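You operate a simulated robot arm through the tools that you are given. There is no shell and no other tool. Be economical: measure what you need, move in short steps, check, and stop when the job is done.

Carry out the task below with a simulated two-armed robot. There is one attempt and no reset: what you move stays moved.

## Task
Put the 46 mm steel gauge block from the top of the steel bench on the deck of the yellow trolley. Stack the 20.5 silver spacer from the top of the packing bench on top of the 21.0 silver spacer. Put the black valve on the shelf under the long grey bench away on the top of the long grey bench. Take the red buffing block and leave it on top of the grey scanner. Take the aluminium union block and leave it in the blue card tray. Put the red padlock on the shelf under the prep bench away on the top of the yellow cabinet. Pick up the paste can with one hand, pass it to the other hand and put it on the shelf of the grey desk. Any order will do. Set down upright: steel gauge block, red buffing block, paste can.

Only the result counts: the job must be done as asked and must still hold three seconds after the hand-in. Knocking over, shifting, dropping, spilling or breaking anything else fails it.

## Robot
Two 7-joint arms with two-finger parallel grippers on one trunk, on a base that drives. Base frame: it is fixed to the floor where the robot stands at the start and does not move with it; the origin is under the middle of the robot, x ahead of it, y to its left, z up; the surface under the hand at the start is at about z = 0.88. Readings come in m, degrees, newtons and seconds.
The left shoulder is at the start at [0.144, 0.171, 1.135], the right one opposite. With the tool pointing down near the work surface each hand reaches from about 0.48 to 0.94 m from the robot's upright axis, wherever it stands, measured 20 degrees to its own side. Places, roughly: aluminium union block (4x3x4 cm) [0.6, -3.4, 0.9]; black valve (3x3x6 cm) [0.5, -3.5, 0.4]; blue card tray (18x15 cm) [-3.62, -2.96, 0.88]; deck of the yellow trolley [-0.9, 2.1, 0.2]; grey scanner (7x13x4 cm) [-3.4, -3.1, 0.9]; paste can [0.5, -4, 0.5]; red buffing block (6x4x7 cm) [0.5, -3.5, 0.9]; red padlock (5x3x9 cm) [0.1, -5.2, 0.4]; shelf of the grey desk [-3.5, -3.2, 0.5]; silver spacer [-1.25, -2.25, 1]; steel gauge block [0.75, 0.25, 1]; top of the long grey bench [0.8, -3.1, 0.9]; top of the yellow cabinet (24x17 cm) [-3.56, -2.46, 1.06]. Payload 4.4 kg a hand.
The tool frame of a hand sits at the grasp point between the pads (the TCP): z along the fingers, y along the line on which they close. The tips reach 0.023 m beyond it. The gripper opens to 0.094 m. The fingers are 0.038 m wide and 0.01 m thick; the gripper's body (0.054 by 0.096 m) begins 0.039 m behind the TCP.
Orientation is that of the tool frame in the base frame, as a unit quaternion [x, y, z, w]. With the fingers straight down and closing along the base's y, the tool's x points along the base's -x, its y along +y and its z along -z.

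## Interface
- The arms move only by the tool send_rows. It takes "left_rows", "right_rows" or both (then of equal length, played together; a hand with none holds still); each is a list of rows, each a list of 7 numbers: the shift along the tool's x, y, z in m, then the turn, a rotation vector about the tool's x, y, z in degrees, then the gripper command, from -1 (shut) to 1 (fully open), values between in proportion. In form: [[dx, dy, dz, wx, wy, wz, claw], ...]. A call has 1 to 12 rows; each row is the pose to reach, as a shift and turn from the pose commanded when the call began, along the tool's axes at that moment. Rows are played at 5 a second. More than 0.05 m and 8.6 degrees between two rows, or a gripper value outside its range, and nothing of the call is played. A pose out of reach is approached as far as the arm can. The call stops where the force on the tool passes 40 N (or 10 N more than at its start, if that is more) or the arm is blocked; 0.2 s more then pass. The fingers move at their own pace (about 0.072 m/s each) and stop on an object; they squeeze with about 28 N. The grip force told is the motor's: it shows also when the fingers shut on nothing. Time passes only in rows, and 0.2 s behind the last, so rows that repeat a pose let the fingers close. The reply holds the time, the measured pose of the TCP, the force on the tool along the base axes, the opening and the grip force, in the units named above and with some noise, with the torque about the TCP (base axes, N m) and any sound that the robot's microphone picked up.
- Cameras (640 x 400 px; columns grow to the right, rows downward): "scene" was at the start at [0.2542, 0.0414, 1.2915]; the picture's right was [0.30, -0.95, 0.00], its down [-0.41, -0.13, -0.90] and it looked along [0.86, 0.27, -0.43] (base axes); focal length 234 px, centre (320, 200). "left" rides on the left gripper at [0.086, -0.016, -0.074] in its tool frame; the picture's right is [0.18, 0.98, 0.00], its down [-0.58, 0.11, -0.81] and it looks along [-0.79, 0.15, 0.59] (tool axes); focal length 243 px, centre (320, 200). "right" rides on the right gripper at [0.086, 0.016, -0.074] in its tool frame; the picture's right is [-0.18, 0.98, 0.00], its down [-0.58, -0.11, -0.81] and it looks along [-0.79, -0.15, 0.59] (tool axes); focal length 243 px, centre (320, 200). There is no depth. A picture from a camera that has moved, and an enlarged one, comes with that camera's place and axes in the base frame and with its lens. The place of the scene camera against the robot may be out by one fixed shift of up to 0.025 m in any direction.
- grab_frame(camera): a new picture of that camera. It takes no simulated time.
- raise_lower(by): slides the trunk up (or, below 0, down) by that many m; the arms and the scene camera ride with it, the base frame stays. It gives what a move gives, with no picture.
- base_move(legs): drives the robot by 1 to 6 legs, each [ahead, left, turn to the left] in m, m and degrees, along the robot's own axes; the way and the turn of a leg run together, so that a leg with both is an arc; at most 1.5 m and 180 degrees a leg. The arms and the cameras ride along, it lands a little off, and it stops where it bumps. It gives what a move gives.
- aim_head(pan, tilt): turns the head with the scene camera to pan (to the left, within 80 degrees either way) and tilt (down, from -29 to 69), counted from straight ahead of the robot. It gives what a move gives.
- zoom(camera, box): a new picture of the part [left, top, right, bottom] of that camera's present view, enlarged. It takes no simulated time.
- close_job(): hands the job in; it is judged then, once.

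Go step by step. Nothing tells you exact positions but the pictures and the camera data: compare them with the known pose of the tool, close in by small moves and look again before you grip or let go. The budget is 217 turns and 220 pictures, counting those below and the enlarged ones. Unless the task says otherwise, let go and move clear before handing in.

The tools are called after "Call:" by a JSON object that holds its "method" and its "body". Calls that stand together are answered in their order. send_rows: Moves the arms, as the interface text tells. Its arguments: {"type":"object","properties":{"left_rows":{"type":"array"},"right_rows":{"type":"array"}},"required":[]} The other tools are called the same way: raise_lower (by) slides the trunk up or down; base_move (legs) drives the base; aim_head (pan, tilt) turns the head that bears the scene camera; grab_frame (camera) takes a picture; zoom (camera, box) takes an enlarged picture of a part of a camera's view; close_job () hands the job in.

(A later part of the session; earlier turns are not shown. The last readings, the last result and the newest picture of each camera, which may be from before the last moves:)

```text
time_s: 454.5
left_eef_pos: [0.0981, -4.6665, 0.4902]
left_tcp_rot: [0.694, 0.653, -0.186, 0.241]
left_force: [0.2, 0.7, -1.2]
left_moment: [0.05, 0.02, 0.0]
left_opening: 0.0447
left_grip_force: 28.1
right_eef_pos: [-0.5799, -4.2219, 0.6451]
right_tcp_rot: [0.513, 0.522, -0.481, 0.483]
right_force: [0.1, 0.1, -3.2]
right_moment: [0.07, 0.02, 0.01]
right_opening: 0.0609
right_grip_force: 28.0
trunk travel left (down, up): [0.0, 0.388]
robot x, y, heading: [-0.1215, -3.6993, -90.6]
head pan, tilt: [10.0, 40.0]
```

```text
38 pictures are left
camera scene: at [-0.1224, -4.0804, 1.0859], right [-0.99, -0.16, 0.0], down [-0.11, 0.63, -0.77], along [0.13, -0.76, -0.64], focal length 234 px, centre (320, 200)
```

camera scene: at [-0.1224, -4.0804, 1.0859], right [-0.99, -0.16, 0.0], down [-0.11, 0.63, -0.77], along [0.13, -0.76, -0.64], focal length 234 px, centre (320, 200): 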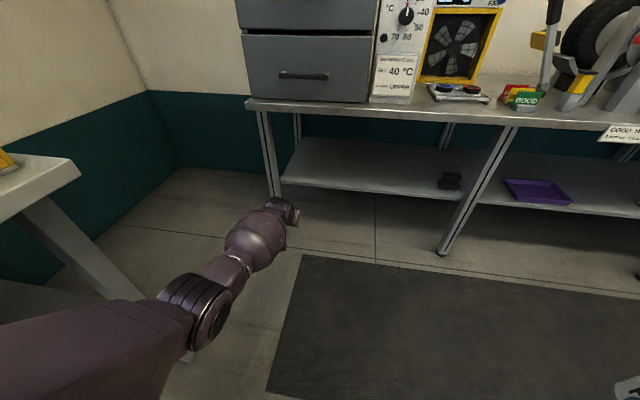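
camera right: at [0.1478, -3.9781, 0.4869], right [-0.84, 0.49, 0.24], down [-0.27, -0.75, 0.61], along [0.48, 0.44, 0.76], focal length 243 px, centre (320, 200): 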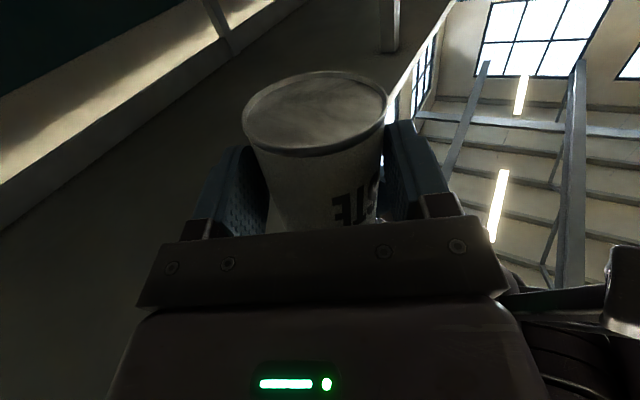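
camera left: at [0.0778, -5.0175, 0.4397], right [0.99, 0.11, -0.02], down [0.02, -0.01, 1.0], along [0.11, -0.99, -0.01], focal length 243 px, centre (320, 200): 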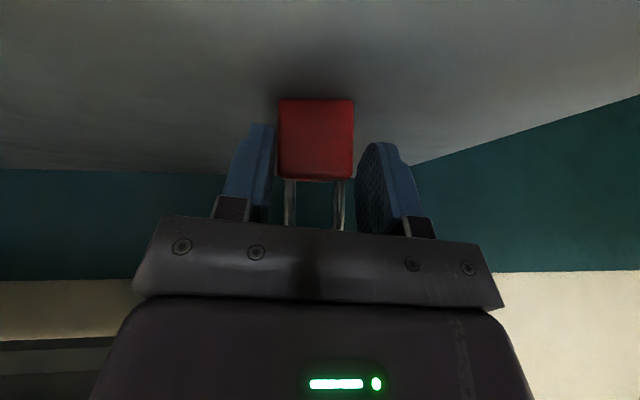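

Padlock held, can still in the right hand. I retract the left a little, turn west, shift south, and drive west along the aisle.

Call:
{"method": "send_rows", "body": {"left_rows": [[0.025, 0, -0.03, 0, 0, 0, -1], [0.05, 0, -0.06, 0, 0, 0, -1], [0.08, 0, -0.09, 0, 0, 0, -1]]}}

Call:
{"method": "base_move", "body": {"legs": [[0, 0, -89], [0, 0.45, 0]]}}

Call:
{"method": "aim_head", "body": {"pan": 0, "tilt": 25}}

Call:
{"method": "grab_frame", "body": {"camera": "scene"}}

```text
time_s: 455.3
left_eef_pos: [0.1015, -4.5488, 0.5198]
left_tcp_rot: [0.694, 0.652, -0.187, 0.241]
left_force: [-0.1, 0.0, -0.4]
left_moment: [0.1, -0.02, -0.01]
left_opening: 0.0443
left_grip_force: 27.6
right_eef_pos: [-0.5807, -4.2202, 0.6448]
right_tcp_rot: [0.513, 0.522, -0.481, 0.483]
right_force: [-0.4, 0.3, -3.5]
right_moment: [0.08, -0.02, -0.01]
right_opening: 0.0607
right_grip_force: 27.7
trunk travel left (down, up): [0.0, 0.388]
robot x, y, heading: [-0.1227, -3.7052, -90.4]
head pan, tilt: [10.0, 40.0]
```

```text
time_s: 463.6
left_eef_pos: [-0.9744, -4.3706, 0.5187]
left_tcp_rot: [0.952, -0.033, -0.302, 0.037]
left_force: [0.6, -0.3, -1.1]
left_moment: [-0.05, -0.06, 0.0]
left_opening: 0.0441
left_grip_force: 28.3
right_eef_pos: [-0.6411, -3.6903, 0.6438]
right_tcp_rot: [0.732, 0.005, -0.682, 0.0]
right_force: [0.5, 0.1, -4.2]
right_moment: [-0.02, -0.06, 0.03]
right_opening: 0.0608
right_grip_force: 28.7
trunk travel left (down, up): [0.0, 0.388]
robot x, y, heading: [-0.1228, -4.1518, 179.2]
head pan, tilt: [10.0, 40.0]
```

```text
time_s: 464.3
left_eef_pos: [-0.9742, -4.3709, 0.52]
left_tcp_rot: [0.952, -0.032, -0.303, 0.038]
left_force: [-0.1, 0.6, -2.4]
left_moment: [0.02, -0.06, -0.01]
left_opening: 0.0442
left_grip_force: 28.0
right_eef_pos: [-0.6413, -3.6902, 0.6439]
right_tcp_rot: [0.732, 0.005, -0.681, 0.0]
right_force: [0.1, 0.7, -3.2]
right_moment: [0.02, -0.06, -0.03]
right_opening: 0.061
right_grip_force: 28.3
trunk travel left (down, up): [0.0, 0.388]
robot x, y, heading: [-0.1277, -4.1556, 179.2]
head pan, tilt: [0.0, 25.0]
```

```text
37 pictures are left
camera scene: at [-0.5378, -4.1325, 1.1091], right [0.02, 1.0, 0.0], down [0.42, -0.01, -0.91], along [-0.91, 0.01, -0.42], focal length 234 px, centre (320, 200)
```

scene: 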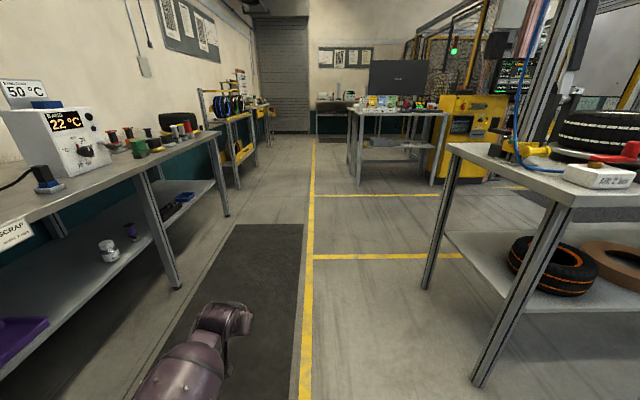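

Plenty of room on the left side, so I shift 0.15 further south and drive west about 2.2 m, then north toward the desk.

Call:
{"method": "base_move", "body": {"legs": [[0, 0.15, 0.8], [1.5, 0, 0], [0.62, 0, 0]]}}

Call:
{"method": "grab_frame", "body": {"camera": "scene"}}

```text
time_s: 476.4
left_eef_pos: [-3.0878, -4.6414, 0.5185]
left_tcp_rot: [0.953, 0.0, -0.301, 0.048]
left_force: [0.4, -0.9, -1.5]
left_moment: [0.05, -0.05, -0.01]
left_opening: 0.0438
left_grip_force: 27.9
right_eef_pos: [-2.8018, -3.9384, 0.6436]
right_tcp_rot: [0.731, 0.03, -0.681, 0.024]
right_force: [-0.4, -0.3, -3.8]
right_moment: [0.0, -0.09, -0.01]
right_opening: 0.0609
right_grip_force: 28.0
trunk travel left (down, up): [0.0, 0.388]
robot x, y, heading: [-2.256, -4.369, -177.1]
head pan, tilt: [0.0, 25.0]
```

```text
36 pictures are left
camera scene: at [-2.6678, -4.3728, 1.1092], right [-0.05, 1.0, 0.0], down [0.42, 0.02, -0.91], along [-0.9, -0.05, -0.42], focal length 234 px, centre (320, 200)
```

scene: 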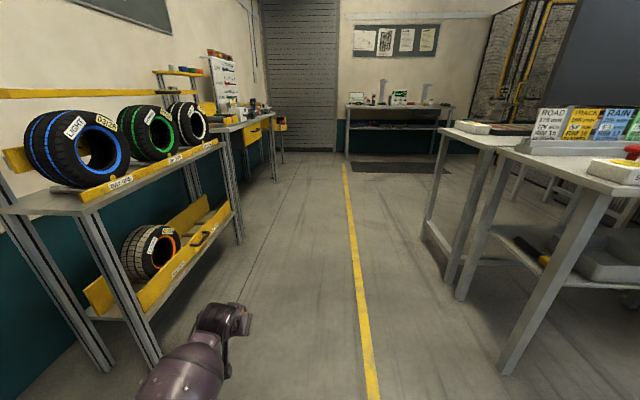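

I strafe north to face the desk's shelf.

Call:
{"method": "base_move", "body": {"legs": [[0, -0.9, -2.9]]}}

Call:
{"method": "aim_head", "body": {"pan": -15, "tilt": 40}}

Call:
{"method": "grab_frame", "body": {"camera": "scene"}}

```text
time_s: 484.9
left_eef_pos: [-3.127, -3.6717, 0.5188]
left_tcp_rot: [0.953, -0.023, -0.301, 0.04]
left_force: [-0.1, 0.2, -1.3]
left_moment: [-0.02, -0.02, -0.01]
left_opening: 0.0432
left_grip_force: 28.0
right_eef_pos: [-2.8083, -2.9839, 0.6445]
right_tcp_rot: [0.732, 0.012, -0.681, 0.006]
right_force: [0.7, 0.6, -2.9]
right_moment: [0.04, -0.11, 0.0]
right_opening: 0.0607
right_grip_force: 28.5
trunk travel left (down, up): [0.0, 0.388]
robot x, y, heading: [-2.2862, -3.434, -180.1]
head pan, tilt: [0.0, 25.0]
```

```text
time_s: 485.7
left_eef_pos: [-3.1268, -3.6701, 0.5191]
left_tcp_rot: [0.952, -0.023, -0.302, 0.04]
left_force: [0.5, -0.1, -1.0]
left_moment: [0.0, -0.04, 0.03]
left_opening: 0.0436
left_grip_force: 28.1
right_eef_pos: [-2.8059, -2.9841, 0.6457]
right_tcp_rot: [0.732, 0.011, -0.681, 0.006]
right_force: [0.6, 0.2, -3.5]
right_moment: [0.01, -0.08, 0.0]
right_opening: 0.0612
right_grip_force: 28.3
trunk travel left (down, up): [0.0, 0.388]
robot x, y, heading: [-2.2866, -3.4397, -179.7]
head pan, tilt: [-15.0, 40.0]
```

```text
35 pictures are left
camera scene: at [-2.6841, -3.4023, 1.0859], right [0.26, 0.97, 0.0], down [0.62, -0.16, -0.77], along [-0.74, 0.2, -0.64], focal length 234 px, centre (320, 200)
```

scene: 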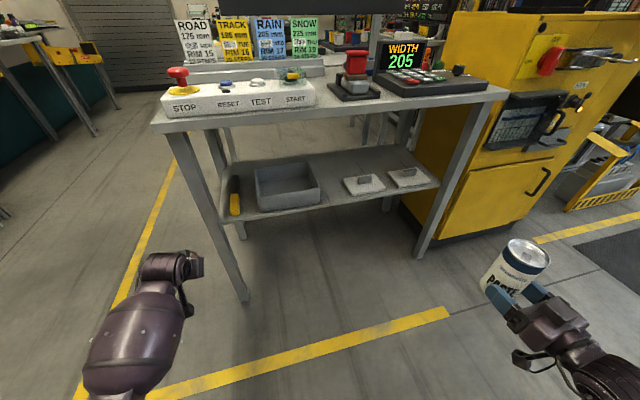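

The shelf is at z ≈ 0.5 with its front edge at x ≈ −3.32. The free gap lies between the grey bin and the first plate, centred at y ≈ −3.163. I move the left hand outward, drive in, and line up the can in front of the gap.

Call:
{"method": "send_rows", "body": {"left_rows": [[0.01, 0.04, -0.01, 0, 0, 0, -1], [0.02, 0.08, -0.02, 0, 0, 0, -1], [0.03, 0.12, -0.03, 0, 0, 0, -1], [0.04, 0.16, -0.04, 0, 0, 0, -1], [0.04, 0.18, -0.04, 0, 0, 0, -1]], "right_rows": [[0, 0.04, 0, 0, 0, 0, -1], [0, 0.08, 0, 0, 0, 0, -1], [0, 0.12, 0, 0, 0, 0, -1], [0.01, 0.16, 0.01, 0, 0, 0, -1], [0.02, 0.18, 0.02, 0, 0, 0, -1]]}}

Call:
{"method": "base_move", "body": {"legs": [[0.28, 0, 0]]}}

Call:
{"method": "grab_frame", "body": {"camera": "scene"}}

Call:
{"method": "grab_frame", "body": {"camera": "right"}}

```text
time_s: 486.9
left_eef_pos: [-3.0743, -3.8522, 0.5464]
left_tcp_rot: [0.952, -0.024, -0.303, 0.04]
left_force: [0.4, 0.0, -1.4]
left_moment: [-0.02, -0.06, -0.02]
left_opening: 0.0437
left_grip_force: 28.0
right_eef_pos: [-2.8046, -3.0661, 0.6529]
right_tcp_rot: [0.732, 0.011, -0.681, 0.008]
right_force: [0.4, 1.1, -3.3]
right_moment: [-0.01, -0.13, -0.03]
right_opening: 0.061
right_grip_force: 28.2
right hand out of reach, approached as far as the arm can: row 3, 4, 5
trunk travel left (down, up): [0.0, 0.388]
robot x, y, heading: [-2.2855, -3.4383, -179.7]
head pan, tilt: [-15.0, 40.0]
```

```text
time_s: 488.8
left_eef_pos: [-3.3459, -3.8527, 0.5458]
left_tcp_rot: [0.952, -0.024, -0.302, 0.039]
left_force: [0.0, 1.2, -1.5]
left_moment: [-0.01, -0.05, 0.0]
left_opening: 0.0438
left_grip_force: 28.0
right_eef_pos: [-3.0768, -3.0663, 0.6529]
right_tcp_rot: [0.733, 0.011, -0.68, 0.008]
right_force: [-0.1, -0.4, -3.6]
right_moment: [0.01, -0.08, 0.03]
right_opening: 0.061
right_grip_force: 28.4
trunk travel left (down, up): [0.0, 0.388]
robot x, y, heading: [-2.5512, -3.4396, -179.8]
head pan, tilt: [-15.0, 40.0]
```

```text
34 pictures are left
camera scene: at [-2.9559, -3.4029, 1.0858], right [0.26, 0.97, 0.0], down [0.62, -0.17, -0.77], along [-0.74, 0.2, -0.64], focal length 234 px, centre (320, 200)
```

scene: 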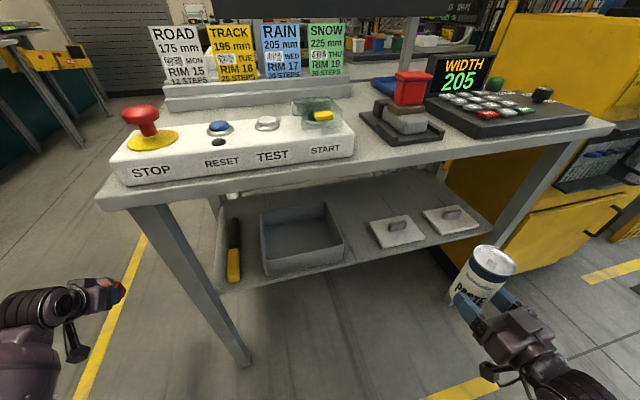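

```text
33 pictures are left
camera right: at [-2.9946, -3.0803, 0.5728], right [0.01, -0.98, 0.18], down [0.76, 0.13, 0.64], along [-0.65, 0.13, 0.75], focal length 243 px, centre (320, 200)
```

right: 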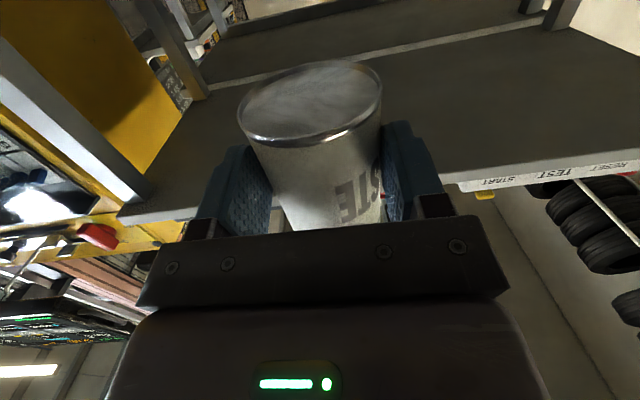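

I bring the can in front of the gap at z 0.565 and check the alignment.

Call:
{"method": "send_rows", "body": {"right_rows": [[0.01, 0.01, 0.035, 0, 0, 0, -1], [0.025, 0.03, 0.065, 0, 0, 0, -1], [0.04, 0.055, 0.095, 0, 0, 0, -1], [0.06, 0.08, 0.12, 0, 0, 0, -1], [0.078, 0.1, 0.143, 0, 0, 0, -1], [0.078, 0.1, 0.143, 0, 0, 0, -1]]}}

Call:
{"method": "zoom", "body": {"camera": "scene", "box": [240, 180, 520, 355]}}

```text
time_s: 490.2
left_eef_pos: [-3.3459, -3.8516, 0.546]
left_tcp_rot: [0.952, -0.024, -0.302, 0.04]
left_force: [0.4, 0.7, -1.1]
left_moment: [-0.04, -0.05, 0.03]
left_opening: 0.0434
left_grip_force: 28.2
right_eef_pos: [-3.2189, -3.0839, 0.5694]
right_tcp_rot: [0.735, 0.012, -0.677, 0.043]
right_force: [0.4, 0.0, -3.5]
right_moment: [0.01, -0.1, 0.04]
right_opening: 0.0609
right_grip_force: 28.4
right hand out of reach, approached as far as the arm can: row 1, 2, 3, 4, 5, 6
trunk travel left (down, up): [0.0, 0.388]
robot x, y, heading: [-2.5553, -3.4397, -180.0]
head pan, tilt: [-15.0, 40.0]
```

```text
2.29 times, centred on (380, 268) of scene
camera zoom: at [-2.9559, -3.4028, 1.0859], right [0.26, 0.97, 0.0], down [0.62, -0.17, -0.77], along [-0.74, 0.2, -0.64], focal length 535 px, centre (183, 46)
```

zoom: 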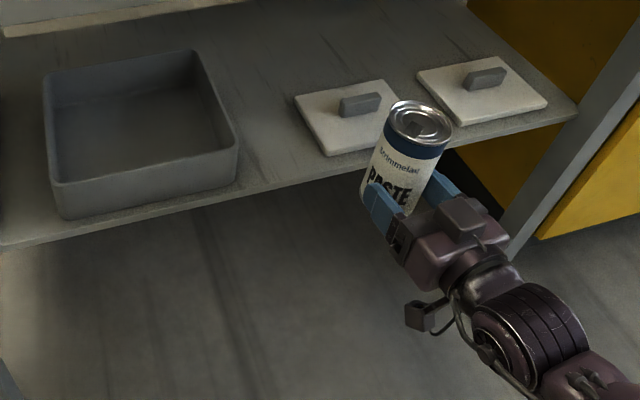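

The right hand is at its inner limit, so I shift the base 7 cm left and level the tool.

Call:
{"method": "base_move", "body": {"legs": [[0, 0.085, 0]]}}

Call:
{"method": "send_rows", "body": {"right_rows": [[0, 0, 0, 2.3, -2.4, -1.1, -1], [0, 0, 0, 4.6, -4.8, -2.3, -1], [0, 0, 0, 4.6, -4.8, -2.3, -1]]}}

```text
time_s: 491.6
left_eef_pos: [-3.3443, -3.9379, 0.5463]
left_tcp_rot: [0.952, -0.023, -0.302, 0.04]
left_force: [0.2, 0.6, -2.0]
left_moment: [-0.02, -0.06, 0.01]
left_opening: 0.0437
left_grip_force: 28.0
right_eef_pos: [-3.2198, -3.1721, 0.5707]
right_tcp_rot: [0.734, 0.012, -0.678, 0.043]
right_force: [0.9, 0.0, -3.6]
right_moment: [-0.04, -0.09, -0.03]
right_opening: 0.0607
right_grip_force: 28.4
trunk travel left (down, up): [0.0, 0.388]
robot x, y, heading: [-2.5571, -3.5264, -179.8]
head pan, tilt: [-15.0, 40.0]
```

```text
time_s: 492.4
left_eef_pos: [-3.3443, -3.9378, 0.545]
left_tcp_rot: [0.952, -0.023, -0.301, 0.04]
left_force: [-0.4, -0.7, -1.2]
left_moment: [0.02, -0.03, 0.04]
left_opening: 0.0438
left_grip_force: 28.0
right_eef_pos: [-3.2197, -3.1326, 0.5755]
right_tcp_rot: [0.708, -0.002, -0.707, 0.015]
right_force: [-0.4, 0.1, -3.6]
right_moment: [-0.02, -0.05, 0.01]
right_opening: 0.0608
right_grip_force: 28.0
right hand out of reach, approached as far as the arm can: row 1, 2, 3
trunk travel left (down, up): [0.0, 0.388]
robot x, y, heading: [-2.5545, -3.5227, -179.6]
head pan, tilt: [-15.0, 40.0]
```

Call:
{"method": "base_move", "body": {"legs": [[0, 0.024, 0]]}}

Call:
{"method": "send_rows", "body": {"right_rows": [[0, 0, 0.03, 0, 0, 0, -1], [0, 0, 0.06, 0, 0, 0, -1], [0, 0, 0.09, 0, 0, 0, -1], [0, 0, 0.09, 0, 0, 0, -1]]}}

Call:
{"method": "zoom", "body": {"camera": "scene", "box": [240, 180, 520, 355]}}

```text
time_s: 493.3
left_eef_pos: [-3.3444, -3.9608, 0.5449]
left_tcp_rot: [0.952, -0.023, -0.301, 0.04]
left_force: [0.5, -0.5, -1.2]
left_moment: [-0.01, -0.06, 0.01]
left_opening: 0.0436
left_grip_force: 27.5
right_eef_pos: [-3.2185, -3.1569, 0.576]
right_tcp_rot: [0.708, -0.001, -0.706, 0.017]
right_force: [-0.2, -0.2, -3.4]
right_moment: [0.02, -0.05, 0.01]
right_opening: 0.0608
right_grip_force: 27.9
trunk travel left (down, up): [0.0, 0.388]
robot x, y, heading: [-2.5539, -3.5434, -179.9]
head pan, tilt: [-15.0, 40.0]
```

```text
time_s: 494.3
left_eef_pos: [-3.3438, -3.9614, 0.5468]
left_tcp_rot: [0.952, -0.024, -0.301, 0.04]
left_force: [0.5, -0.2, -0.9]
left_moment: [-0.03, -0.04, 0.02]
left_opening: 0.0437
left_grip_force: 28.1
right_eef_pos: [-3.3095, -3.1585, 0.576]
right_tcp_rot: [0.708, -0.004, -0.706, 0.016]
right_force: [-0.2, 0.3, -3.8]
right_moment: [0.02, -0.08, 0.0]
right_opening: 0.061
right_grip_force: 28.0
trunk travel left (down, up): [0.0, 0.388]
robot x, y, heading: [-2.5536, -3.5457, -179.7]
head pan, tilt: [-15.0, 40.0]
```

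```text
2.29 times, centred on (380, 268) of scene
camera zoom: at [-2.9557, -3.5122, 1.0858], right [0.26, 0.97, 0.0], down [0.62, -0.16, -0.77], along [-0.74, 0.2, -0.64], focal length 535 px, centre (183, 46)
```

zoom: 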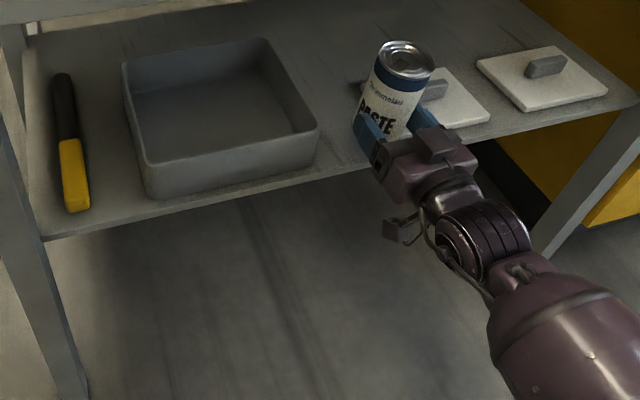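

The can clears both neighbours. I go 4 cm further in and lower toward the shelf.

Call:
{"method": "send_rows", "body": {"right_rows": [[0, 0, 0.02, 0, 0, 0, -1], [0, 0, 0.042, 0, 0, 0, -1], [0.012, 0, 0.042, 0, 0, 0, -1], [0.022, 0, 0.042, 0, 0, 0, -1], [0.03, 0, 0.042, 0, 0, 0, -1], [0.034, 0, 0.042, 0, 0, 0, -1]]}}

Call:
{"method": "zoom", "body": {"camera": "scene", "box": [300, 170, 480, 285]}}

```text
time_s: 495.7
left_eef_pos: [-3.3443, -3.9608, 0.5455]
left_tcp_rot: [0.952, -0.023, -0.301, 0.04]
left_force: [0.6, -0.9, -1.9]
left_moment: [0.0, -0.04, 0.0]
left_opening: 0.0434
left_grip_force: 28.0
right_eef_pos: [-3.3499, -3.161, 0.5398]
right_tcp_rot: [0.708, -0.002, -0.706, 0.016]
right_force: [0.0, 0.1, -2.9]
right_moment: [0.01, -0.08, 0.02]
right_opening: 0.0607
right_grip_force: 28.2
trunk travel left (down, up): [0.0, 0.388]
robot x, y, heading: [-2.5547, -3.5458, -179.7]
head pan, tilt: [-15.0, 40.0]
```

```text
3.48 times, centred on (390, 228) of scene
camera zoom: at [-2.9556, -3.5122, 1.0858], right [0.26, 0.97, 0.0], down [0.62, -0.16, -0.77], along [-0.74, 0.2, -0.64], focal length 814 px, centre (76, 104)
```

zoom: 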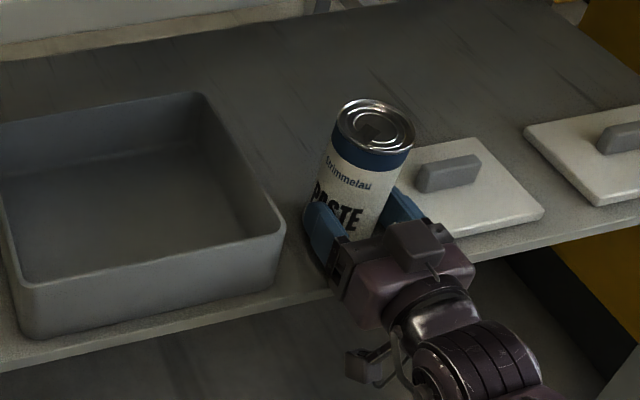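

Call:
{"method": "send_rows", "body": {"right_rows": [[0.003, 0, 0, 0, 0, 0, -1], [0.006, 0, 0, 0, 0, 0, -1], [0.009, 0, 0, 0, 0, 0, -1]]}}

```text
time_s: 496.5
left_eef_pos: [-3.3446, -3.9618, 0.5464]
left_tcp_rot: [0.952, -0.023, -0.302, 0.041]
left_force: [0.5, 0.8, -2.4]
left_moment: [0.01, -0.03, 0.03]
left_opening: 0.0434
left_grip_force: 28.7
right_eef_pos: [-3.3509, -3.1586, 0.5319]
right_tcp_rot: [0.708, -0.004, -0.706, 0.016]
right_force: [0.4, 0.5, -2.9]
right_moment: [0.03, -0.02, 0.02]
right_opening: 0.0606
right_grip_force: 27.8
trunk travel left (down, up): [0.0, 0.388]
robot x, y, heading: [-2.5527, -3.5459, -179.7]
head pan, tilt: [-15.0, 40.0]
```

Call:
{"method": "send_rows", "body": {"right_rows": [[0.003, 0, 0, 0, 0, 0, -1], [0.006, 0, 0, 0, 0, 0, -1], [0.009, 0, 0, 0, 0, 0, -1]]}}

Call:
{"method": "zoom", "body": {"camera": "scene", "box": [340, 180, 460, 285]}}

```text
time_s: 497.3
left_eef_pos: [-3.3442, -3.9603, 0.5487]
left_tcp_rot: [0.952, -0.024, -0.303, 0.04]
left_force: [0.2, -0.5, -0.7]
left_moment: [0.02, -0.04, 0.04]
left_opening: 0.0439
left_grip_force: 27.7
right_eef_pos: [-3.3508, -3.159, 0.5296]
right_tcp_rot: [-0.704, 0.003, 0.71, -0.016]
right_force: [4.9, 1.8, 13.7]
right_moment: [0.27, -0.29, -0.04]
right_opening: 0.0608
right_grip_force: 28.0
trunk travel left (down, up): [0.0, 0.388]
robot x, y, heading: [-2.5528, -3.545, -179.6]
head pan, tilt: [-15.0, 40.0]
```

```text
3.81 times, centred on (400, 232) of scene
camera zoom: at [-2.9537, -3.5127, 1.0869], right [0.26, 0.97, 0.0], down [0.62, -0.16, -0.77], along [-0.74, 0.2, -0.64], focal length 892 px, centre (15, 76)
```

zoom: 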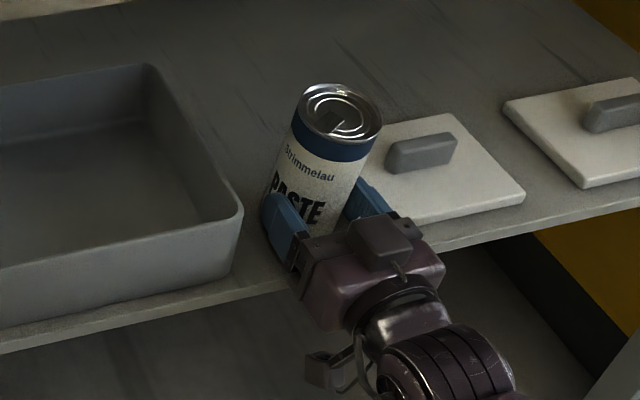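

The can is on the shelf. I open just enough and withdraw straight back.

Call:
{"method": "send_rows", "body": {"right_rows": [[-0.002, 0, 0, 0, 0, 0, -1], [-0.002, 0, 0, 0, 0, 0, 0.35], [-0.002, 0, 0, 0, 0, 0, 0.5], [-0.002, 0, 0, 0, 0, 0, 0.5], [-0.004, 0, -0.02, 0, 0, 0, 0.5], [-0.004, 0, -0.05, 0, 0, 0, 0.5], [-0.004, 0, -0.09, 0, 0, 0, 0.5], [-0.004, 0, -0.13, 0, 0, 0, 0.5]]}}

Call:
{"method": "zoom", "body": {"camera": "scene", "box": [300, 170, 480, 285]}}

```text
time_s: 499.1
left_eef_pos: [-3.3444, -3.9618, 0.5457]
left_tcp_rot: [0.952, -0.023, -0.301, 0.04]
left_force: [-1.0, -0.2, -1.3]
left_moment: [0.01, -0.06, -0.02]
left_opening: 0.0436
left_grip_force: 27.9
right_eef_pos: [-3.2205, -3.1569, 0.5289]
right_tcp_rot: [0.708, -0.003, -0.706, 0.02]
right_force: [-0.5, -0.2, 0.6]
right_moment: [0.02, -0.04, 0.01]
right_opening: 0.0706
right_grip_force: 0.0
trunk travel left (down, up): [0.0, 0.388]
robot x, y, heading: [-2.5512, -3.5442, -179.8]
head pan, tilt: [-15.0, 40.0]
```

```text
3.48 times, centred on (390, 228) of scene
camera zoom: at [-2.9553, -3.5123, 1.086], right [0.26, 0.97, 0.0], down [0.62, -0.16, -0.77], along [-0.74, 0.2, -0.64], focal length 814 px, centre (76, 104)
```

zoom: 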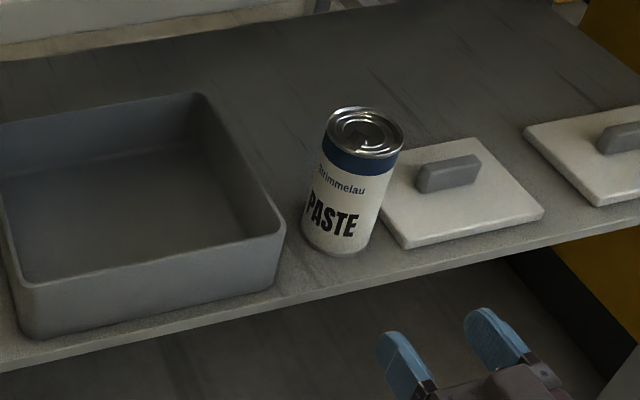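

The paste can stands upright on the shelf. Last is the padlock: I back off, raise the trunk and the left hand, and shift north to the cabinet.

Call:
{"method": "base_move", "body": {"legs": [[-0.3, 0, 0]]}}

Call:
{"method": "raise_lower", "body": {"by": 0.3}}

Call:
{"method": "send_rows", "body": {"left_rows": [[-0.022, -0.01, -0.032, 0, 0, 0, -1], [-0.044, -0.02, -0.064, 0, 0, 0, -1], [-0.066, -0.03, -0.096, 0, 0, 0, -1], [-0.088, -0.04, -0.128, 0, 0, 0, -1], [-0.11, -0.05, -0.16, 0, 0, 0, -1], [-0.132, -0.06, -0.192, 0, 0, 0, -1], [-0.154, -0.07, -0.224, 0, 0, 0, -1], [-0.176, -0.08, -0.256, 0, 0, 0, -1], [-0.2, -0.09, -0.288, 0, 0, 0, -1], [-0.2, -0.09, -0.288, 0, 0, 0, -1]]}}

Call:
{"method": "base_move", "body": {"legs": [[0, -0.8, 0]]}}

Call:
{"method": "aim_head", "body": {"pan": -5, "tilt": 30}}

Call:
{"method": "grab_frame", "body": {"camera": "scene"}}

```text
time_s: 501.2
left_eef_pos: [-3.0381, -3.9636, 0.5472]
left_tcp_rot: [0.952, -0.02, -0.302, 0.04]
left_force: [0.2, -0.2, -1.2]
left_moment: [0.01, 0.01, 0.02]
left_opening: 0.0434
left_grip_force: 28.3
right_eef_pos: [-2.9182, -3.1562, 0.5303]
right_tcp_rot: [0.708, -0.001, -0.706, 0.022]
right_force: [-0.7, -0.4, 0.4]
right_moment: [-0.06, -0.03, 0.03]
right_opening: 0.0703
right_grip_force: 0.2
trunk travel left (down, up): [0.0, 0.388]
robot x, y, heading: [-2.2492, -3.5451, -179.3]
head pan, tilt: [-15.0, 40.0]
```

```text
time_s: 504.2
left_eef_pos: [-3.0376, -3.9641, 0.8446]
left_tcp_rot: [0.952, -0.021, -0.302, 0.041]
left_force: [0.9, -0.8, -2.1]
left_moment: [-0.02, -0.03, 0.0]
left_opening: 0.0437
left_grip_force: 27.8
right_eef_pos: [-2.917, -3.1574, 0.8289]
right_tcp_rot: [0.708, -0.001, -0.706, 0.022]
right_force: [0.0, -1.1, 0.7]
right_moment: [0.01, -0.01, -0.03]
right_opening: 0.0702
right_grip_force: 0.1
trunk travel left (down, up): [-0.3, 0.088]
robot x, y, heading: [-2.2517, -3.542, -179.3]
head pan, tilt: [-15.0, 40.0]
```

```text
time_s: 506.4
left_eef_pos: [-3.0343, -3.8426, 1.1872]
left_tcp_rot: [0.952, -0.021, -0.301, 0.04]
left_force: [-0.1, 0.4, -1.4]
left_moment: [0.05, -0.05, 0.0]
left_opening: 0.0433
left_grip_force: 28.2
right_eef_pos: [-2.9198, -3.158, 0.8291]
right_tcp_rot: [0.708, -0.002, -0.706, 0.021]
right_force: [0.3, 0.3, -0.5]
right_moment: [0.01, -0.01, -0.01]
right_opening: 0.0704
right_grip_force: 0.0
trunk travel left (down, up): [-0.3, 0.088]
robot x, y, heading: [-2.2503, -3.5485, -179.8]
head pan, tilt: [-15.0, 40.0]
```

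```text
time_s: 513.8
left_eef_pos: [-3.0368, -3.0227, 1.1874]
left_tcp_rot: [0.952, -0.035, -0.303, 0.035]
left_force: [-0.5, 0.0, -1.4]
left_moment: [0.02, -0.03, 0.0]
left_opening: 0.0433
left_grip_force: 28.1
right_eef_pos: [-2.9024, -2.3403, 0.8294]
right_tcp_rot: [0.708, -0.01, -0.706, 0.013]
right_force: [-0.4, 0.2, -0.1]
right_moment: [-0.02, 0.0, -0.03]
right_opening: 0.0706
right_grip_force: 0.1
trunk travel left (down, up): [-0.3, 0.088]
robot x, y, heading: [-2.2464, -2.7439, 178.9]
head pan, tilt: [-15.0, 40.0]
```

```text
time_s: 514.5
left_eef_pos: [-3.037, -3.0208, 1.1872]
left_tcp_rot: [0.952, -0.036, -0.302, 0.036]
left_force: [-0.8, 0.2, -1.5]
left_moment: [-0.03, -0.04, 0.02]
left_opening: 0.0435
left_grip_force: 27.8
right_eef_pos: [-2.9023, -2.3385, 0.8295]
right_tcp_rot: [0.708, -0.011, -0.706, 0.013]
right_force: [-0.5, -0.1, -0.1]
right_moment: [0.01, 0.02, -0.02]
right_opening: 0.0706
right_grip_force: 0.1
trunk travel left (down, up): [-0.3, 0.088]
robot x, y, heading: [-2.2453, -2.7482, 178.7]
head pan, tilt: [-5.0, 30.0]
```

```text
27 pictures are left
camera scene: at [-2.4128, -2.7206, 1.4471], right [0.11, 0.99, 0.0], down [0.5, -0.05, -0.87], along [-0.86, 0.09, -0.5], focal length 234 px, centre (320, 200)
```

scene: 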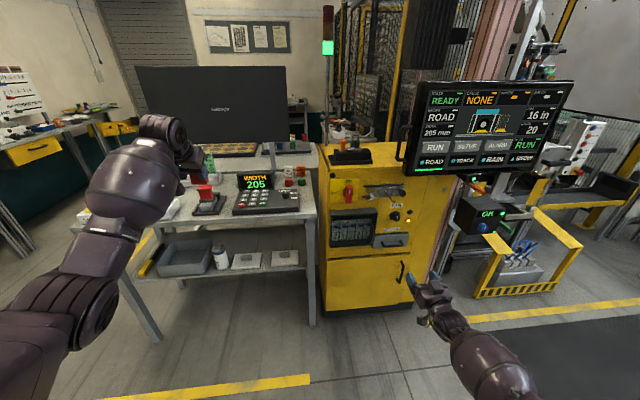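

Call:
{"method": "zoom", "body": {"camera": "scene", "box": [300, 120, 440, 200]}}

```text
4.57 times, centred on (370, 160) of scene
camera zoom: at [-2.4128, -2.7206, 1.4471], right [0.11, 0.99, 0.0], down [0.5, -0.05, -0.87], along [-0.86, 0.09, -0.5], focal length 1070 px, centre (91, 383)
```

zoom: 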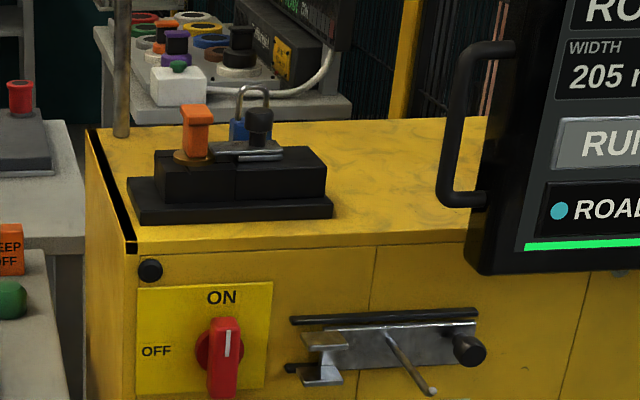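

The cabinet top carries a black fixture at its front left; the free area is behind and to the right of it, and a monitor stands in front on the right. I pull the right hand in, raise the left and move it inward, and lower the trunk slightly for reach.

Call:
{"method": "send_rows", "body": {"left_rows": [[-0.015, -0.025, -0.021, 0, 0, 0, -1], [-0.03, -0.05, -0.042, 0, 0, 0, -1], [-0.045, -0.075, -0.063, 0, 0, 0, -1], [-0.06, -0.1, -0.084, 0, 0, 0, -1], [-0.075, -0.125, -0.105, 0, 0, 0, -1], [-0.09, -0.15, -0.126, 0, 0, 0, -1], [-0.09, -0.17, -0.126, 0, 0, 0, -1]], "right_rows": [[0, 0, -0.025, 0, 0, 0, 0.5], [0, 0, -0.05, 0, 0, 0, 0.5], [0, 0, -0.075, 0, 0, 0, 0.5], [0, 0, -0.1, 0, 0, 0, 0.5], [0, 0, -0.125, 0, 0, 0, 0.5], [0, 0, -0.15, 0, 0, 0, 0.5], [0, 0, -0.15, 0, 0, 0, 0.5]]}}

Call:
{"method": "raise_lower", "body": {"by": -0.1}}

Call:
{"method": "base_move", "body": {"legs": [[0, -0.22, -9], [0.3, 0, 0]]}}

Call:
{"method": "grab_frame", "body": {"camera": "scene"}}

```text
time_s: 516.1
left_eef_pos: [-3.031, -2.838, 1.3215]
left_tcp_rot: [0.952, -0.034, -0.301, 0.037]
left_force: [0.5, -0.1, -1.7]
left_moment: [0.01, -0.03, 0.02]
left_opening: 0.0433
left_grip_force: 28.5
right_eef_pos: [-2.7529, -2.3391, 0.8293]
right_tcp_rot: [0.708, -0.013, -0.706, 0.012]
right_force: [0.4, 0.1, -0.9]
right_moment: [-0.02, 0.0, 0.0]
right_opening: 0.0704
right_grip_force: 0.0
trunk travel left (down, up): [-0.3, 0.088]
robot x, y, heading: [-2.2448, -2.7431, 178.8]
head pan, tilt: [-5.0, 30.0]
```

```text
time_s: 517.5
left_eef_pos: [-3.0276, -2.8382, 1.2284]
left_tcp_rot: [0.951, -0.034, -0.305, 0.036]
left_force: [-0.4, -0.4, -1.4]
left_moment: [-0.01, -0.01, 0.0]
left_opening: 0.0434
left_grip_force: 27.9
right_eef_pos: [-2.7528, -2.3393, 0.7312]
right_tcp_rot: [-0.706, 0.011, 0.708, -0.011]
right_force: [0.4, 0.7, 0.8]
right_moment: [0.0, -0.03, 0.02]
right_opening: 0.0707
right_grip_force: 0.2
trunk travel left (down, up): [-0.2, 0.188]
robot x, y, heading: [-2.2449, -2.7467, 179.2]
head pan, tilt: [-5.0, 30.0]
```

```text
time_s: 521.7
left_eef_pos: [-3.3052, -2.4311, 1.2249]
left_tcp_rot: [0.946, -0.114, -0.304, 0.01]
left_force: [0.8, -0.1, -1.4]
left_moment: [0.0, -0.04, -0.03]
left_opening: 0.0435
left_grip_force: 27.6
right_eef_pos: [-2.9488, -1.9855, 0.7296]
right_tcp_rot: [-0.704, 0.071, 0.705, 0.048]
right_force: [0.8, -0.3, -0.3]
right_moment: [0.01, 0.0, -0.01]
right_opening: 0.0703
right_grip_force: 0.0
trunk travel left (down, up): [-0.2, 0.188]
robot x, y, heading: [-2.5162, -2.4689, 169.1]
head pan, tilt: [-5.0, 30.0]
```

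```text
25 pictures are left
camera scene: at [-2.7427, -2.4073, 1.3407], right [0.27, 0.96, 0.0], down [0.48, -0.14, -0.87], along [-0.83, 0.23, -0.5], focal length 234 px, centre (320, 200)
```

scene: 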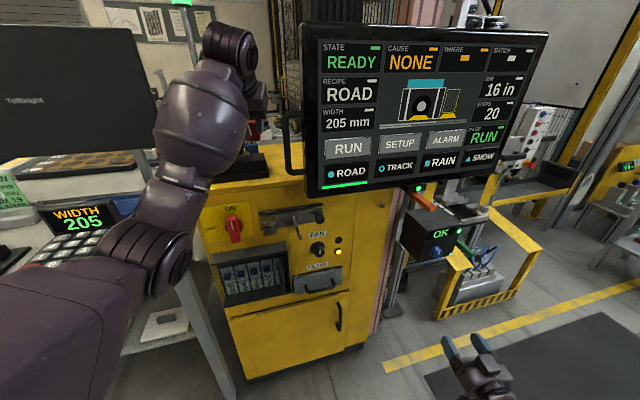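

Call:
{"method": "grab_frame", "body": {"camera": "left"}}

```text
24 pictures are left
camera left: at [-3.1908, -2.4382, 1.2345], right [-0.06, -1.0, -0.02], down [-0.02, -0.02, 1.0], along [-1.0, 0.06, -0.02], focal length 243 px, centre (320, 200)
```

left: 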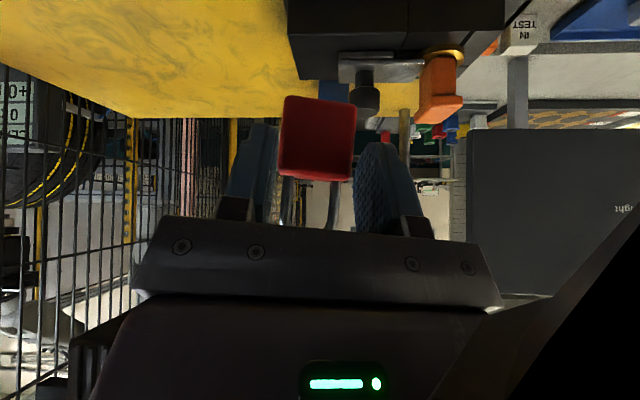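

North of y ≈ −2.397 the top is free. I drive 0.17 m closer at safe height, then turn the tool 12° and move to above (−3.55, −2.355).

Call:
{"method": "base_move", "body": {"legs": [[0.17, 0, 0]]}}

Call:
{"method": "send_rows", "body": {"left_rows": [[-0.02, -0.01, 0.014, -2.3, 0, -3.3, -1], [-0.04, -0.02, 0.028, -4.6, 0, -6.5, -1], [-0.056, -0.03, 0.04, -6.9, 0, -9.8, -1], [-0.07, -0.034, 0.05, -6.9, 0, -9.8, -1], [-0.07, -0.034, 0.05, -6.9, 0, -9.8, -1]]}}

Call:
{"method": "grab_frame", "body": {"camera": "left"}}

Call:
{"method": "grab_frame", "body": {"camera": "scene"}}

```text
time_s: 523.1
left_eef_pos: [-3.4741, -2.397, 1.2247]
left_tcp_rot: [0.946, -0.116, -0.304, 0.01]
left_force: [0.0, -0.1, -1.8]
left_moment: [-0.03, -0.03, -0.01]
left_opening: 0.0434
left_grip_force: 28.6
right_eef_pos: [-3.117, -1.9518, 0.73]
right_tcp_rot: [-0.704, 0.072, 0.705, 0.048]
right_force: [0.6, -0.2, -0.1]
right_moment: [-0.01, 0.0, -0.04]
right_opening: 0.0704
right_grip_force: 0.1
trunk travel left (down, up): [-0.2, 0.188]
robot x, y, heading: [-2.6867, -2.4398, 169.1]
head pan, tilt: [-5.0, 30.0]
```

```text
time_s: 524.4
left_eef_pos: [-3.5499, -2.3459, 1.2208]
left_tcp_rot: [0.95, -0.015, -0.31, 0.042]
left_force: [0.2, 0.3, -1.2]
left_moment: [0.0, -0.03, 0.0]
left_opening: 0.0438
left_grip_force: 27.7
right_eef_pos: [-3.1169, -1.9515, 0.7299]
right_tcp_rot: [-0.704, 0.072, 0.705, 0.048]
right_force: [0.4, 0.7, -0.1]
right_moment: [0.01, -0.01, 0.0]
right_opening: 0.0705
right_grip_force: 0.0
trunk travel left (down, up): [-0.2, 0.188]
robot x, y, heading: [-2.6834, -2.4384, 169.1]
head pan, tilt: [-5.0, 30.0]
```

```text
23 pictures are left
camera left: at [-3.4365, -2.3284, 1.228], right [0.15, -0.99, -0.02], down [0.01, -0.02, 1.0], along [-0.99, -0.15, 0.0], focal length 243 px, centre (320, 200)
```

left: 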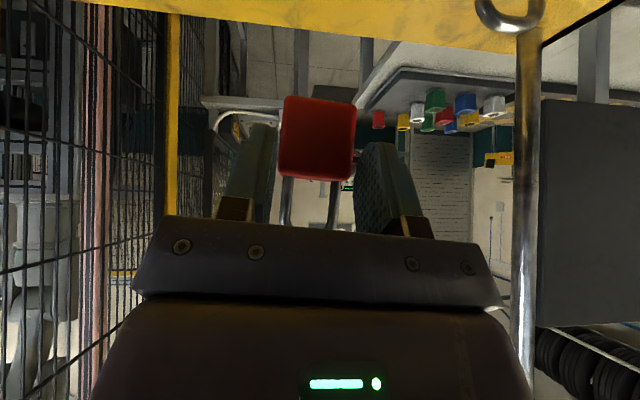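

```text
22 pictures are left
camera scene: at [-2.9111, -2.3747, 1.3408], right [0.27, 0.96, 0.0], down [0.48, -0.14, -0.87], along [-0.83, 0.24, -0.5], focal length 234 px, centre (320, 200)
```

scene: 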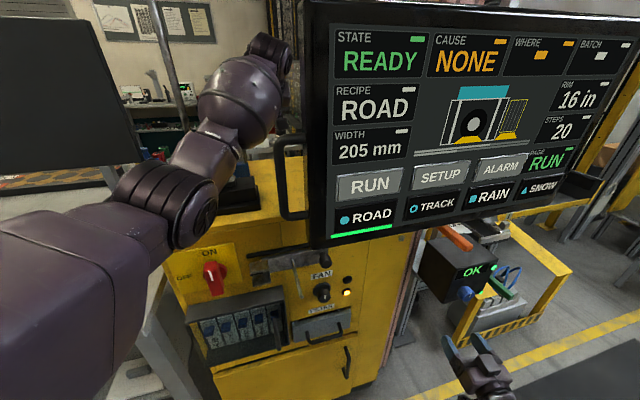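

The padlock is over the free spot. I lower 6 cm and check the forearm against the fixture.

Call:
{"method": "send_rows", "body": {"left_rows": [[0.011, 0.0, 0.016, 0, 0, 0, -1], [0.023, 0.003, 0.033, 0, 0, 0, -1], [0.034, 0.006, 0.049, 0, 0, 0, -1], [0.034, 0.006, 0.049, 0, 0, 0, -1]]}}

Call:
{"method": "zoom", "body": {"camera": "scene", "box": [130, 20, 330, 230]}}

```text
time_s: 525.4
left_eef_pos: [-3.5504, -2.3547, 1.1641]
left_tcp_rot: [0.949, -0.016, -0.311, 0.042]
left_force: [-0.4, 0.6, -1.0]
left_moment: [0.01, -0.07, 0.01]
left_opening: 0.0436
left_grip_force: 28.0
right_eef_pos: [-3.1152, -1.9512, 0.7307]
right_tcp_rot: [-0.704, 0.071, 0.705, 0.049]
right_force: [0.1, -0.6, -0.6]
right_moment: [0.02, 0.03, 0.06]
right_opening: 0.0705
right_grip_force: 0.1
trunk travel left (down, up): [-0.2, 0.188]
robot x, y, heading: [-2.6868, -2.4351, 169.0]
head pan, tilt: [-5.0, 30.0]
```

```text
1.90 times, centred on (230, 125) of scene
camera zoom: at [-2.9106, -2.3747, 1.341], right [0.27, 0.96, 0.0], down [0.48, -0.14, -0.87], along [-0.83, 0.24, -0.5], focal length 446 px, centre (491, 343)
```

zoom: 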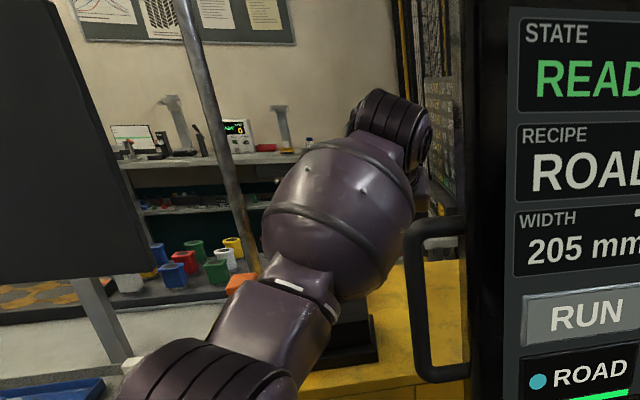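

The forearm barrel comes near the fixture. I raise the trunk 0.12 so the forearm slopes down more steeply, then lower the hand again.

Call:
{"method": "raise_lower", "body": {"by": 0.12}}

Call:
{"method": "send_rows", "body": {"left_rows": [[0.02, 0, 0.03, 0, 0, 0, -1], [0.045, 0, 0.065, 0, 0, 0, -1], [0.07, 0, 0.1, 0, 0, 0, -1], [0.07, 0, 0.1, 0, 0, 0, -1]]}}

Call:
{"method": "grab_frame", "body": {"camera": "scene"}}

```text
time_s: 526.9
left_eef_pos: [-3.547, -2.3573, 1.2993]
left_tcp_rot: [0.947, -0.015, -0.319, 0.04]
left_force: [-0.7, -0.8, -1.8]
left_moment: [0.01, -0.01, -0.01]
left_opening: 0.0432
left_grip_force: 27.9
right_eef_pos: [-3.116, -1.9512, 0.8484]
right_tcp_rot: [0.705, -0.071, -0.704, -0.047]
right_force: [-0.3, -0.4, -1.2]
right_moment: [-0.04, 0.01, -0.02]
right_opening: 0.0704
right_grip_force: 0.0
trunk travel left (down, up): [-0.32, 0.068]
robot x, y, heading: [-2.684, -2.4371, 169.0]
head pan, tilt: [-5.0, 30.0]
```

```text
time_s: 527.9
left_eef_pos: [-3.5485, -2.3696, 1.182]
left_tcp_rot: [0.946, -0.015, -0.321, 0.039]
left_force: [0.1, -0.3, -1.2]
left_moment: [0.02, -0.03, -0.02]
left_opening: 0.0433
left_grip_force: 27.8
right_eef_pos: [-3.1151, -1.9523, 0.8503]
right_tcp_rot: [-0.704, 0.073, 0.705, 0.049]
right_force: [0.9, -0.7, 0.6]
right_moment: [-0.01, 0.0, 0.01]
right_opening: 0.0703
right_grip_force: 0.1
trunk travel left (down, up): [-0.32, 0.068]
robot x, y, heading: [-2.6861, -2.4378, 169.1]
head pan, tilt: [-5.0, 30.0]
```

```text
20 pictures are left
camera scene: at [-2.8426, -2.3876, 1.4682], right [0.27, 0.96, 0.0], down [0.48, -0.14, -0.87], along [-0.83, 0.24, -0.5], focal length 234 px, centre (320, 200)
```

scene: 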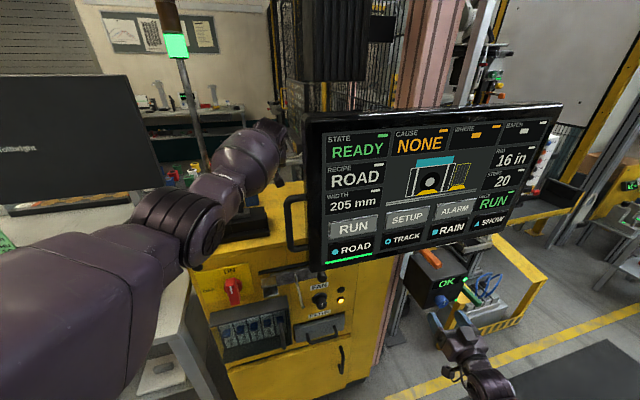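

The forearm is higher now. I lower toward the top and nudge a bit north.

Call:
{"method": "send_rows", "body": {"left_rows": [[0.01, -0.007, 0.013, 0, 1, 0, -1], [0.022, -0.013, 0.029, 0, 2, 0, -1], [0.033, -0.015, 0.043, 0, 2.5, 0, -1], [0.038, -0.017, 0.05, 0, 2.5, 0, -1]]}}

Call:
{"method": "grab_frame", "body": {"camera": "left"}}

Call:
{"method": "zoom", "body": {"camera": "scene", "box": [170, 100, 330, 260]}}

```text
time_s: 528.9
left_eef_pos: [-3.5443, -2.3627, 1.117]
left_tcp_rot: [0.953, -0.014, -0.299, 0.04]
left_force: [0.0, 0.0, -2.0]
left_moment: [0.0, -0.04, 0.01]
left_opening: 0.0434
left_grip_force: 27.9
left hand out of reach, approached as far as the arm can: row 3, 4
right_eef_pos: [-3.1159, -1.9513, 0.8497]
right_tcp_rot: [-0.704, 0.071, 0.705, 0.048]
right_force: [0.4, 0.5, 0.2]
right_moment: [-0.01, 0.0, -0.02]
right_opening: 0.0706
right_grip_force: 0.1
trunk travel left (down, up): [-0.32, 0.068]
robot x, y, heading: [-2.6879, -2.4364, 168.9]
head pan, tilt: [-5.0, 30.0]
```

```text
19 pictures are left
camera left: at [-3.43, -2.3461, 1.1259], right [0.15, -0.99, -0.02], down [-0.02, -0.03, 1.0], along [-0.99, -0.15, -0.02], focal length 243 px, centre (320, 200)
```

left: 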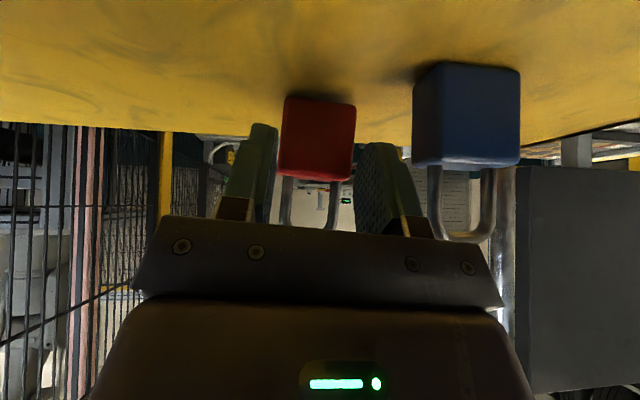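

```text
2.50 times, centred on (250, 180) of scene
camera zoom: at [-2.8432, -2.3878, 1.468], right [0.27, 0.96, 0.0], down [0.48, -0.14, -0.87], along [-0.83, 0.24, -0.5], focal length 585 px, centre (495, 250)
```

zoom: 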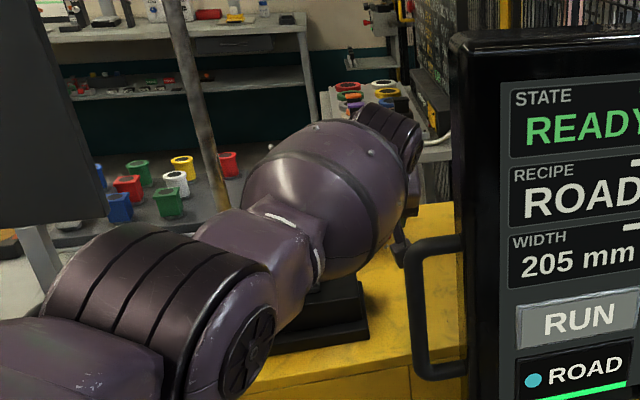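

A blue padlock also stands there, about 1 cm from my finger. I shift 2 cm north, then lower to contact.

Call:
{"method": "base_move", "body": {"legs": [[0, -0.022, 0]]}}

Call:
{"method": "send_rows", "body": {"left_rows": [[0.002, 0, 0.003, 0, 0, 0, -1], [0.004, 0, 0.006, 0, 0, 0, -1], [0.005, 0, 0.0075, 0, 0, 0, -1]]}}

Call:
{"method": "grab_frame", "body": {"camera": "left"}}

```text
time_s: 529.7
left_eef_pos: [-3.5392, -2.3411, 1.1165]
left_tcp_rot: [0.953, -0.014, -0.299, 0.041]
left_force: [-0.1, 0.4, -1.6]
left_moment: [-0.01, -0.07, 0.01]
left_opening: 0.0433
left_grip_force: 27.8
right_eef_pos: [-3.1119, -1.929, 0.8496]
right_tcp_rot: [-0.704, 0.072, 0.705, 0.048]
right_force: [-0.1, 0.3, -1.1]
right_moment: [-0.01, 0.0, 0.04]
right_opening: 0.0704
right_grip_force: 0.1
trunk travel left (down, up): [-0.32, 0.068]
robot x, y, heading: [-2.6795, -2.42, 168.6]
head pan, tilt: [-5.0, 30.0]
```

```text
time_s: 530.5
left_eef_pos: [-3.5403, -2.3426, 1.1116]
left_tcp_rot: [0.952, -0.013, -0.303, 0.04]
left_force: [-1.8, -4.2, 17.7]
left_moment: [0.09, 0.78, 0.14]
left_opening: 0.0437
left_grip_force: 28.3
right_eef_pos: [-3.1116, -1.9313, 0.8511]
right_tcp_rot: [-0.704, 0.071, 0.706, 0.046]
right_force: [0.6, 0.2, 0.1]
right_moment: [0.01, 0.03, 0.0]
right_opening: 0.0708
right_grip_force: 0.1
trunk travel left (down, up): [-0.32, 0.068]
robot x, y, heading: [-2.6832, -2.4151, 169.1]
head pan, tilt: [-5.0, 30.0]
```

```text
17 pictures are left
camera left: at [-3.4258, -2.3265, 1.1208], right [0.15, -0.99, -0.02], down [-0.01, -0.03, 1.0], along [-0.99, -0.15, -0.01], focal length 243 px, centre (320, 200)
```

left: 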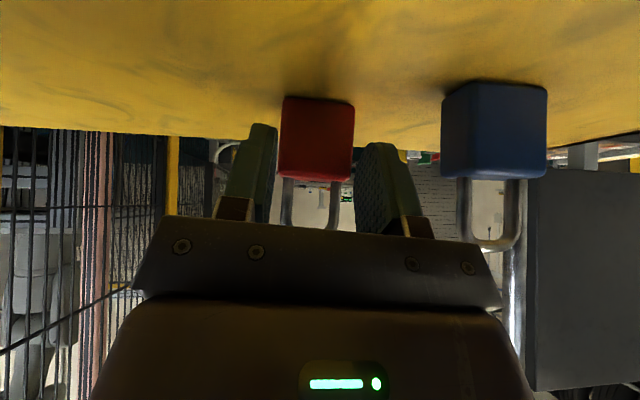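

Contact at 18 N. I open slightly and back off along the tool axis.

Call:
{"method": "send_rows", "body": {"left_rows": [[-0.0005, 0, -0.001, 0, 0, 0, -1], [-0.0005, 0, -0.001, 0, 0, 0, 0.05], [-0.0005, 0, -0.001, 0, 0, 0, 0.2], [-0.0005, 0, -0.001, 0, 0, 0, 0.2], [-0.0005, 0, -0.025, 0, 0, 0, 0.2], [-0.0005, 0, -0.06, 0, 0, 0, 0.2], [-0.005, 0, -0.1, 0, 0, 0, 0.2], [-0.02, 0, -0.14, 0, 0, 0, 0.2]]}}

Call:
{"method": "grab_frame", "body": {"camera": "left"}}

```text
time_s: 532.3
left_eef_pos: [-3.4742, -2.3346, 1.2313]
left_tcp_rot: [0.953, -0.013, -0.301, 0.041]
left_force: [0.3, 1.3, 0.9]
left_moment: [-0.01, 0.0, -0.04]
left_opening: 0.0566
left_grip_force: 0.1
right_eef_pos: [-3.111, -1.9296, 0.8482]
right_tcp_rot: [-0.704, 0.071, 0.705, 0.048]
right_force: [-0.9, 0.9, -0.1]
right_moment: [0.03, 0.03, 0.0]
right_opening: 0.0706
right_grip_force: 0.2
trunk travel left (down, up): [-0.32, 0.068]
robot x, y, heading: [-2.6836, -2.4153, 169.0]
head pan, tilt: [-5.0, 30.0]
```

```text
16 pictures are left
camera left: at [-3.361, -2.3186, 1.2414], right [0.15, -0.99, -0.02], down [-0.02, -0.02, 1.0], along [-0.99, -0.15, -0.02], focal length 243 px, centre (320, 200)
```

left: 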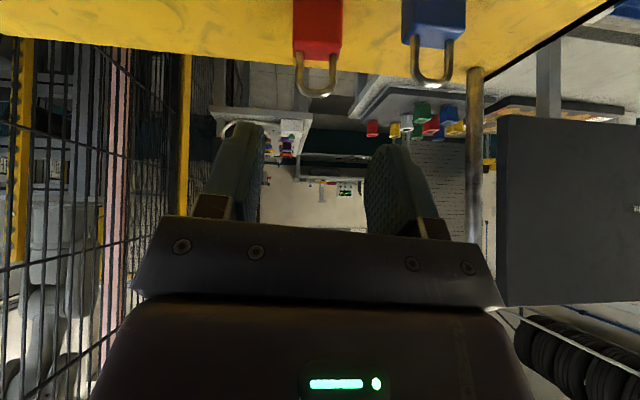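

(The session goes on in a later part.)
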